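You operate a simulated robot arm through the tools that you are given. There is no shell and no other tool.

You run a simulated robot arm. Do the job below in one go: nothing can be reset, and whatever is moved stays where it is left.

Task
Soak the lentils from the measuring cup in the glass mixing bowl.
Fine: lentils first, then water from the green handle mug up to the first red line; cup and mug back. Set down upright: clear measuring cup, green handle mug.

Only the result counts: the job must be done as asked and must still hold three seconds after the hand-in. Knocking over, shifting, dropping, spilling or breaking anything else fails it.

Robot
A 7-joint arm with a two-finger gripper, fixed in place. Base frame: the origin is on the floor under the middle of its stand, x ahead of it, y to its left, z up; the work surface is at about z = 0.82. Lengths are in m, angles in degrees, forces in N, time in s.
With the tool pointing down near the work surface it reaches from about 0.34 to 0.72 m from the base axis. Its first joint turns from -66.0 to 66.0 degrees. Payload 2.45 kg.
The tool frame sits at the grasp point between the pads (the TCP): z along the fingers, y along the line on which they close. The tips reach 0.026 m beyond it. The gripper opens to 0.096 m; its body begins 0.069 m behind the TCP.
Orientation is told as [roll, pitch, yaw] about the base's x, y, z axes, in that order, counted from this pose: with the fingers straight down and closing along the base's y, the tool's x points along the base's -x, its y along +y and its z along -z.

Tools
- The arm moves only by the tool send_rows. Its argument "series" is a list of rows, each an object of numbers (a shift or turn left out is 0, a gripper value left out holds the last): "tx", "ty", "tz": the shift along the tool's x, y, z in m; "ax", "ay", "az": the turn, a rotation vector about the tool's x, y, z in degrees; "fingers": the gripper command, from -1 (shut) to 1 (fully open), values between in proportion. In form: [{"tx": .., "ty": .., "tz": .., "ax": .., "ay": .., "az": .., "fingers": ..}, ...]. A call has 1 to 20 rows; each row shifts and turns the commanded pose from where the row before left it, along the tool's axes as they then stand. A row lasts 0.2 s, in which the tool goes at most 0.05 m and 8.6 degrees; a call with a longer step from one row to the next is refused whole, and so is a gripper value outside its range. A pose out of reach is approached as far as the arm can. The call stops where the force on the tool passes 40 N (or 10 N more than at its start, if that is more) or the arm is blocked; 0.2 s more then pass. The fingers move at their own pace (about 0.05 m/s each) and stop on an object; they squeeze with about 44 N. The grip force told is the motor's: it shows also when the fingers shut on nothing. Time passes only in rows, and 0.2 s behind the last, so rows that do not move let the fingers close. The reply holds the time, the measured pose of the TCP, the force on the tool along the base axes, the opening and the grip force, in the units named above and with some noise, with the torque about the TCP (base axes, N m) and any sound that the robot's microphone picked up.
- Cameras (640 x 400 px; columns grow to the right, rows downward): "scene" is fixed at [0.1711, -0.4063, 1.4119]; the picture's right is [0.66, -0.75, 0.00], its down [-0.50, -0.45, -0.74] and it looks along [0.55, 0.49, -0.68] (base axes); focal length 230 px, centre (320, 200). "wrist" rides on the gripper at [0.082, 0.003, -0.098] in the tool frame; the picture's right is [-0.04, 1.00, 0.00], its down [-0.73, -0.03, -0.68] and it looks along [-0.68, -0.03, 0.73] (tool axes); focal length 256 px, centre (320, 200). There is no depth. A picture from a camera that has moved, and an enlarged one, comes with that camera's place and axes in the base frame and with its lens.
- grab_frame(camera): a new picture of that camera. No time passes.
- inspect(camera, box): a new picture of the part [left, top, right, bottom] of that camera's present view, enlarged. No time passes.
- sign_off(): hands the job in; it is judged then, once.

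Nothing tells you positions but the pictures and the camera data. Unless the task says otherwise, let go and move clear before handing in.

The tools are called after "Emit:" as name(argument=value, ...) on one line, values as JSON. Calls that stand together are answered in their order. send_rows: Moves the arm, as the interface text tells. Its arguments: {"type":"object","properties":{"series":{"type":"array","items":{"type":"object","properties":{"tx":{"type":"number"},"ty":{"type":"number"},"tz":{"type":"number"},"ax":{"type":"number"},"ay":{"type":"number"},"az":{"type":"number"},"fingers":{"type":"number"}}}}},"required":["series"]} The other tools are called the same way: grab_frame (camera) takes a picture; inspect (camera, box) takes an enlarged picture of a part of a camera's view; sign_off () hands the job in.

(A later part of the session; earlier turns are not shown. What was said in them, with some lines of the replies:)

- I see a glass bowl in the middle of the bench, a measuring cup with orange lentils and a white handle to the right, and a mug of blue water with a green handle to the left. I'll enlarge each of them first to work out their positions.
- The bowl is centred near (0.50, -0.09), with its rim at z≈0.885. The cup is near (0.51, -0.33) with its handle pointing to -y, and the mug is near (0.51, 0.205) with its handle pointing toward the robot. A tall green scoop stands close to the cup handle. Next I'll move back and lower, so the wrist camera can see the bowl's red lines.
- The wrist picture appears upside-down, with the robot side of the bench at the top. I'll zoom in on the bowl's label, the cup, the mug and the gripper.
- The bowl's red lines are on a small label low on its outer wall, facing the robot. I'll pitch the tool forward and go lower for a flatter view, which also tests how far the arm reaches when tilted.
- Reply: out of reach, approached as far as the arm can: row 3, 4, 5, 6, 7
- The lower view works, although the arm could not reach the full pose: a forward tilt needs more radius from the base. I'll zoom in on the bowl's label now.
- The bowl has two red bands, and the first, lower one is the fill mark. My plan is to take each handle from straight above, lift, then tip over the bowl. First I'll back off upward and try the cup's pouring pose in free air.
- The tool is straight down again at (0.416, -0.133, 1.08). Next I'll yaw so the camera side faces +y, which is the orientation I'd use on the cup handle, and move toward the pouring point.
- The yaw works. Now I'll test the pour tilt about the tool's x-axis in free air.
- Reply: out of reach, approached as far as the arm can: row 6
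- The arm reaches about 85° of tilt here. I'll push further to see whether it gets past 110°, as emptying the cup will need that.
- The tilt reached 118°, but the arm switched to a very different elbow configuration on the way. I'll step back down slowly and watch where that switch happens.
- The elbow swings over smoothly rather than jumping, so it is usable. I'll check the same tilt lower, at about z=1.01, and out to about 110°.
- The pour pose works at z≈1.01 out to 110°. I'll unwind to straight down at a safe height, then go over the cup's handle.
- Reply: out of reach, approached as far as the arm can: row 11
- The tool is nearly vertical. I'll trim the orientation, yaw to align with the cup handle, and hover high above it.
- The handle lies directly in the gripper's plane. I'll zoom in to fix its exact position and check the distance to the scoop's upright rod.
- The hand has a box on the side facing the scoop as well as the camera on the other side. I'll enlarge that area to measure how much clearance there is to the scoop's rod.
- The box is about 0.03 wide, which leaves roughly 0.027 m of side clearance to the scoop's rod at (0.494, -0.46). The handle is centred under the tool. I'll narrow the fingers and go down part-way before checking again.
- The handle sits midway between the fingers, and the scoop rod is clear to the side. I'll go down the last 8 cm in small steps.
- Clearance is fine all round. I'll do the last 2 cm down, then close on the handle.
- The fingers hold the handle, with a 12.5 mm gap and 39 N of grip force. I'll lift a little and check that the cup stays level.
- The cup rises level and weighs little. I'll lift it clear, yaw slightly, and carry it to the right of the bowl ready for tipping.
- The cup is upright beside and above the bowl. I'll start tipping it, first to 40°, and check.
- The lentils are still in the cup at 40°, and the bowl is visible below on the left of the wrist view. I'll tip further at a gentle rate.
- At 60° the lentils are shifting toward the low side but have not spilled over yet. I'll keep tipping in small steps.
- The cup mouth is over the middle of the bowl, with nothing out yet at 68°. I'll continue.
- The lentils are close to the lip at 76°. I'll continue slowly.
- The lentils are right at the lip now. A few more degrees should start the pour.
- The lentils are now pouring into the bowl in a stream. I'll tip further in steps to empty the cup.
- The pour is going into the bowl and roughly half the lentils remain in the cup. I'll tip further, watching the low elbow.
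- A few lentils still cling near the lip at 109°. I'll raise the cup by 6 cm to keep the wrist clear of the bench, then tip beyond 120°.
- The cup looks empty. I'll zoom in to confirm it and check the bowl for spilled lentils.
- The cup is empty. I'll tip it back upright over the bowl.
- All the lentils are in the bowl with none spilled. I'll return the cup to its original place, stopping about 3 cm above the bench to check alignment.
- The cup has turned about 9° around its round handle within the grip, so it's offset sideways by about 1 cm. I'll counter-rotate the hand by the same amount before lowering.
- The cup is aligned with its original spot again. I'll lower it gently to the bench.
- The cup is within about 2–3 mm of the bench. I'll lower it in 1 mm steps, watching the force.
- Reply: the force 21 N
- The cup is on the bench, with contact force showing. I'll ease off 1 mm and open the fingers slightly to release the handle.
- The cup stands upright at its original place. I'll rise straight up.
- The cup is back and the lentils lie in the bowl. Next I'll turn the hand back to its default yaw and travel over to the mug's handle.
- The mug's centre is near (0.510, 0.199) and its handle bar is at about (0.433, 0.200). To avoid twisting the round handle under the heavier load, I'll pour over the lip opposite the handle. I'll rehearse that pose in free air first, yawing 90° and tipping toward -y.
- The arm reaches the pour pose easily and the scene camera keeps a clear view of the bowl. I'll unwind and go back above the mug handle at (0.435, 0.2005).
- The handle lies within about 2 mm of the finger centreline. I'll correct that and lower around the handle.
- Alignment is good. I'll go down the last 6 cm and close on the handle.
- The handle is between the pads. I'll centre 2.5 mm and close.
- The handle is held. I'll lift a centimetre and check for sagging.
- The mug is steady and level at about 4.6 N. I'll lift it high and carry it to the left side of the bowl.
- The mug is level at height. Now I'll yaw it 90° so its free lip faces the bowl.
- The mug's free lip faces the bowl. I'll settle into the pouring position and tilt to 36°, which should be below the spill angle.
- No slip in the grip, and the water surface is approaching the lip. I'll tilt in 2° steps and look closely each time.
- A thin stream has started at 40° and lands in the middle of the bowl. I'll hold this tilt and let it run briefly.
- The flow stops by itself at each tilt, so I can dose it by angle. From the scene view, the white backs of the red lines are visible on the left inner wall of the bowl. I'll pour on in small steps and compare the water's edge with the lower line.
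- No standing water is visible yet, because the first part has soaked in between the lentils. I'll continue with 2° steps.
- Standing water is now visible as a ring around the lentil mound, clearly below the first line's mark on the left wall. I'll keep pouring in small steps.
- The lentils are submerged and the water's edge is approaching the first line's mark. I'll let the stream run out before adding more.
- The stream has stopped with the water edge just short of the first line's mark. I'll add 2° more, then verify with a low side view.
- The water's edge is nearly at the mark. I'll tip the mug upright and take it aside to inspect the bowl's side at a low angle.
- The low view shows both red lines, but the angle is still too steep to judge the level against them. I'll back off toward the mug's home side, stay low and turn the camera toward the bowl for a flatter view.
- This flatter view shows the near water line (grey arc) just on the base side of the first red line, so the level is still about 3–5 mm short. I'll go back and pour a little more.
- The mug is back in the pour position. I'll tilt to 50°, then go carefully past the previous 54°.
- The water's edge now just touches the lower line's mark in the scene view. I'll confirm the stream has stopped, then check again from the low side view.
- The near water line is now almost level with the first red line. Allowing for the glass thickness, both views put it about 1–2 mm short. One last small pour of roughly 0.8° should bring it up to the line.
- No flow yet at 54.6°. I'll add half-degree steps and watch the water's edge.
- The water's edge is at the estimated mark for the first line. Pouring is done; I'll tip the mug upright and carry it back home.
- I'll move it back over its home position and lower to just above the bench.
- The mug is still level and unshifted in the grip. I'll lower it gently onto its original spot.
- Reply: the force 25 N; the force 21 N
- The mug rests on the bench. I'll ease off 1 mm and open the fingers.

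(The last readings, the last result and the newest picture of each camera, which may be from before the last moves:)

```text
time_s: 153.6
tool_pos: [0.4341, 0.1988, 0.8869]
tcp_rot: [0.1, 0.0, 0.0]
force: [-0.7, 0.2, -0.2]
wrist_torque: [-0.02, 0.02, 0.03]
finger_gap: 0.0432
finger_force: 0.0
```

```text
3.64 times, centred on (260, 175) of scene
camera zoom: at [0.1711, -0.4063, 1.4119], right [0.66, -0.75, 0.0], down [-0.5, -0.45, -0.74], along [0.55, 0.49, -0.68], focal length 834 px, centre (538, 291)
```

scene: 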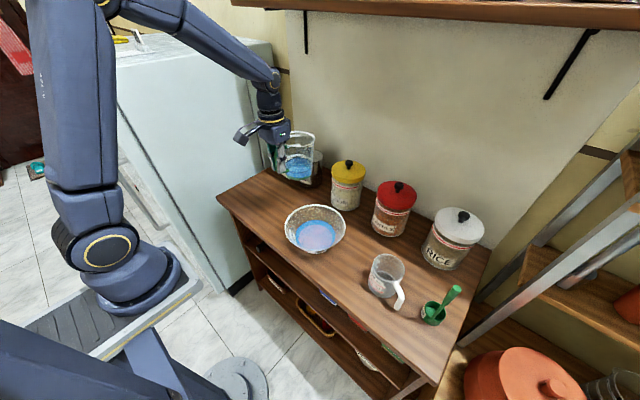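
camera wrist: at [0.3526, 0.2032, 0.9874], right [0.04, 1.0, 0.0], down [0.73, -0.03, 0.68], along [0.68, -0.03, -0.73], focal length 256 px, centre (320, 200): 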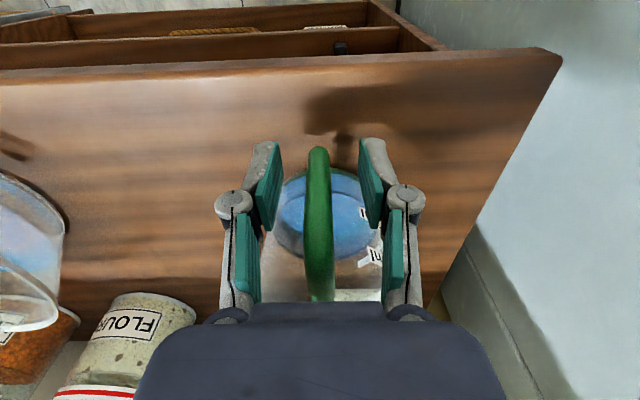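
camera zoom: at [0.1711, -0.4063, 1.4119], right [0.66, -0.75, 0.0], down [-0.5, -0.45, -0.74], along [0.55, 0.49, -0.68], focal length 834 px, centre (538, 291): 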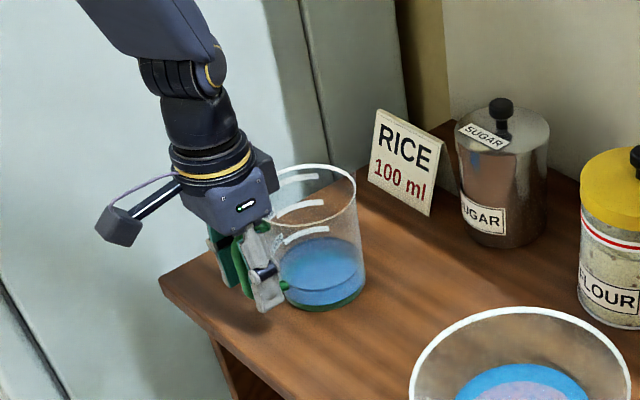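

The mug is released and upright. I'll rise straight up and clear.

Emit:
send_rows(series=[{"tz": -0.015}, {"tz": -0.02}, {"tz": -0.025}, {"tz": -0.03}, {"tz": -0.035}, {"tz": -0.035}, {"tz": -0.03}, {}])

Emit:
grab_frame(camera="scene")

Emit:
inspect(camera="scene", box=[210, 140, 330, 220])

Emit:
grab_frame(camera="wrist")

```text
time_s: 155.4
tool_pos: [0.4371, 0.2012, 1.0777]
tcp_rot: [-0.1, -0.1, 0.0]
force: [0.1, -0.8, 0.1]
wrist_torque: [-0.02, 0.01, 0.02]
finger_gap: 0.0434
finger_force: 0.1
```

```text
taken
```

scene: 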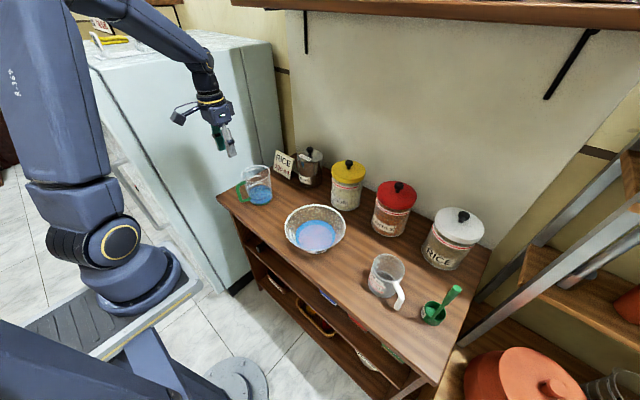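

```text
5.00 times, centred on (270, 180) of scene
camera zoom: at [0.1711, -0.4063, 1.4119], right [0.66, -0.75, 0.0], down [-0.5, -0.45, -0.74], along [0.55, 0.49, -0.68], focal length 1148 px, centre (570, 300)
```

zoom: 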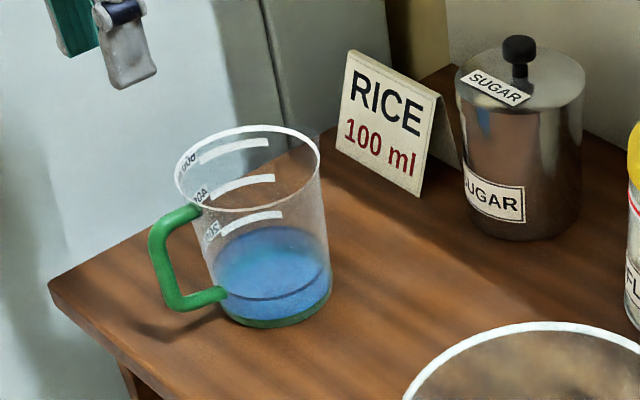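

```text
taken
camera wrist: at [0.3555, 0.2057, 1.1775], right [0.04, 1.0, 0.0], down [0.73, -0.03, 0.68], along [0.68, -0.03, -0.73], focal length 256 px, centre (320, 200)
```

wrist: 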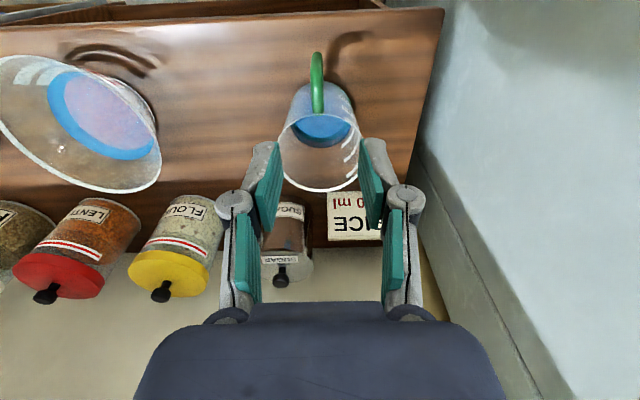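

Both vessels stand upright at their places, and the mug is within a few millimetres of its original spot. I'll take one more low look at the bowl to confirm the level against the first red line.

Emit:
send_rows(series=[{"tx": 0.036, "ty": -0.0255}, {"tx": 0.036, "ty": -0.0255}, {"tz": 0.045}, {"tz": 0.045}, {"tz": 0.045}, {"tz": 0.045}, {"tz": 0.02}, {}])

Emit:
grab_frame(camera="wrist")

Emit:
inspect(camera="wrist", box=[0, 200, 150, 320])

```text
time_s: 157.2
tool_pos: [0.3639, 0.1473, 0.8772]
tcp_rot: [-0.1, 0.0, 0.1]
force: [-0.6, -0.7, -0.4]
wrist_torque: [0.0, 0.02, 0.0]
finger_gap: 0.0431
finger_force: 0.0
```

```text
taken
camera wrist: at [0.2824, 0.1519, 0.978], right [0.04, 1.0, 0.0], down [0.73, -0.03, 0.68], along [0.68, -0.03, -0.73], focal length 256 px, centre (320, 200)
```

wrist: 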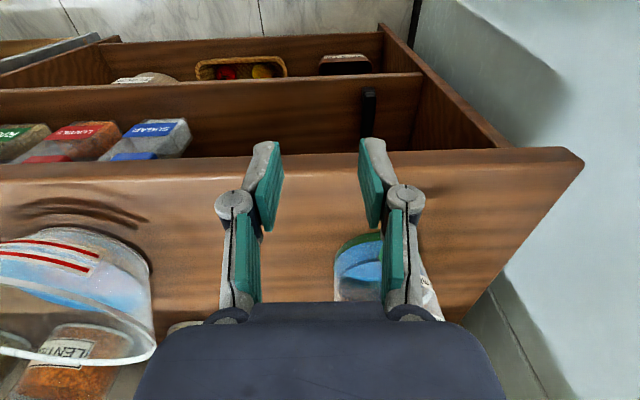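

```text
3.33 times, centred on (75, 260) of wrist
camera zoom: at [0.2824, 0.1519, 0.978], right [0.04, 1.0, 0.0], down [0.73, -0.03, 0.68], along [0.68, -0.03, -0.73], focal length 853 px, centre (1137, 0)
```

zoom: 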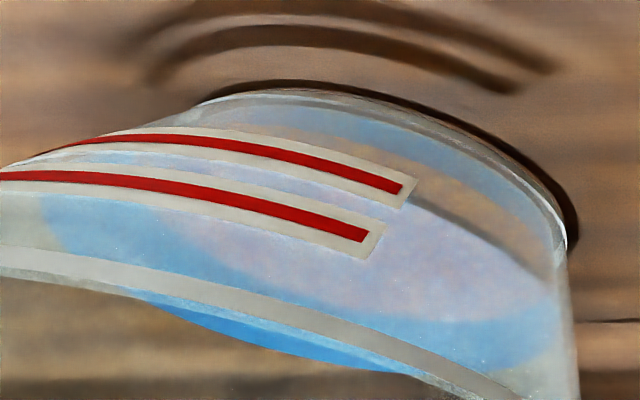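

In this view the near water line emerges right at the end of the first red line's strip. I'll zoom in further to judge it precisely.

Emit:
inspect(camera="wrist", box=[80, 230, 150, 290])

Emit:
inspect(camera="wrist", box=[0, 220, 80, 290])

```text
6.67 times, centred on (115, 260) of wrist
camera zoom: at [0.2824, 0.1519, 0.978], right [0.04, 1.0, 0.0], down [0.73, -0.03, 0.68], along [0.68, -0.03, -0.73], focal length 1707 px, centre (1687, -200)
```

zoom: 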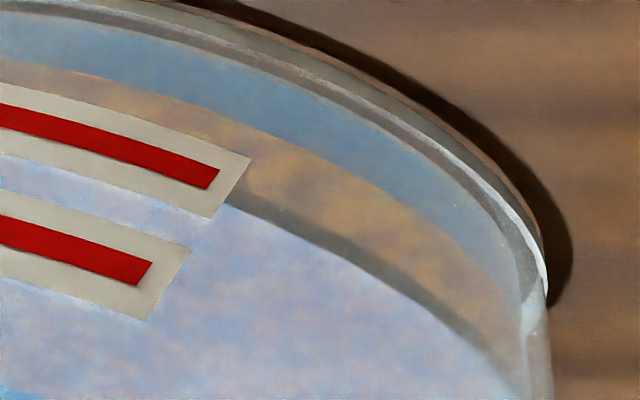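

```text
5.71 times, centred on (40, 255) of wrist
camera zoom: at [0.2824, 0.1519, 0.978], right [0.04, 1.0, 0.0], down [0.73, -0.03, 0.68], along [0.68, -0.03, -0.73], focal length 1463 px, centre (1920, -114)
```

zoom: 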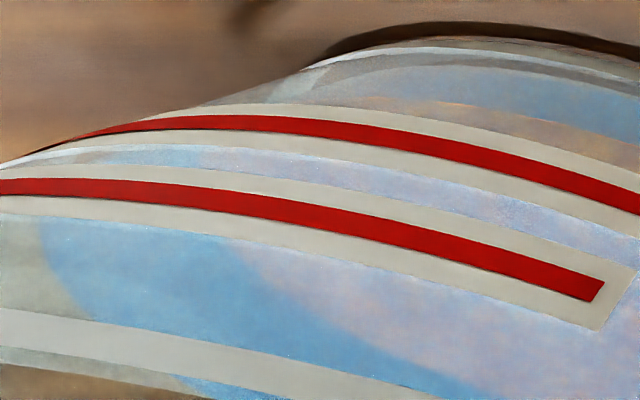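

The near water line runs along the first red strip and emerges at its end, so the level sits at the first red line. I'll withdraw the arm upward and do a final check of everything.

Emit:
send_rows(series=[{"tz": -0.04}, {"tz": -0.045}, {"tz": -0.045}, {"tz": -0.045}, {"tz": -0.045}, {"tz": -0.045}, {"tz": -0.03}, {}])

Emit:
grab_frame(camera="scene")

Emit:
inspect(camera="scene", box=[210, 140, 370, 270])

Emit:
inspect(camera="scene", box=[340, 200, 500, 340])

```text
time_s: 159.0
tool_pos: [0.3641, 0.1485, 1.1744]
tcp_rot: [0.0, -0.1, 0.0]
force: [0.5, -0.7, -0.2]
wrist_torque: [-0.04, 0.02, -0.01]
finger_gap: 0.0431
finger_force: 0.1
```

```text
taken
```

scene: 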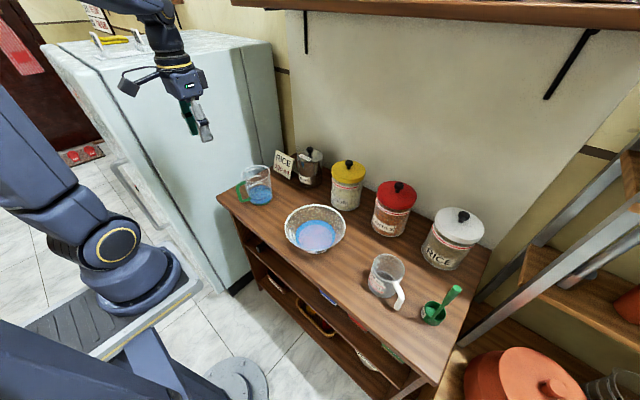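

```text
3.08 times, centred on (290, 205) of scene
camera zoom: at [0.1711, -0.4063, 1.4119], right [0.66, -0.75, 0.0], down [-0.5, -0.45, -0.74], along [0.55, 0.49, -0.68], focal length 706 px, centre (412, 185)
```

zoom: 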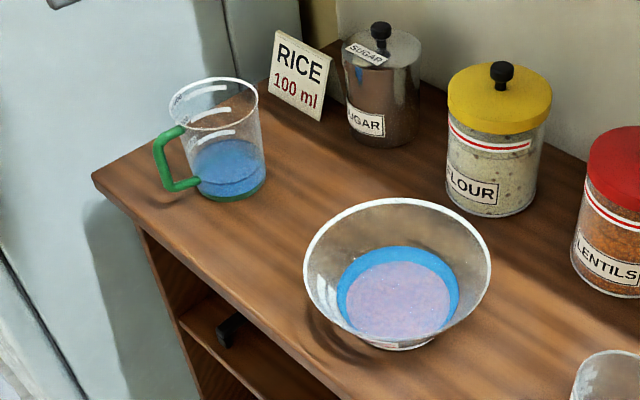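

```text
2.86 times, centred on (420, 270) of scene
camera zoom: at [0.1711, -0.4063, 1.4119], right [0.66, -0.75, 0.0], down [-0.5, -0.45, -0.74], along [0.55, 0.49, -0.68], focal length 656 px, centre (34, 0)
```

zoom: 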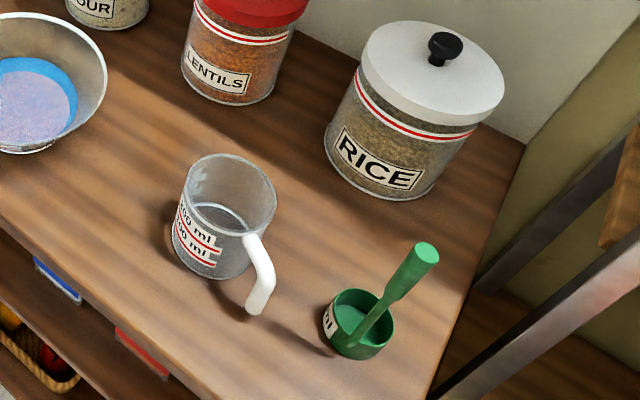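

The lentils are under water in the bowl, with the level at the first red line. The cup and mug stand upright in their places, nothing is spilled or disturbed, and the arm is clear. I'm handing in.

Emit:
sign_off()

```text
The job is handed in.
```

The lentils are soaking in the glass bowl, and I've handed the job in; no verdict has come back yet. The lentils went in first, all of them, then water from the green-handled mug.

- **Water level:** it sits at the first red line, to within about 2 mm by my reading. I judged it by camera through the glass, so that is an estimate rather than a measurement.
- **Cup and mug:** both stand upright at their original places, within a few millimetres, and the fingers have let go of both.
- **Everything else:** I saw no spilled water or lentils on the bench, and nothing else looks moved. The arm is raised clear of the bench.
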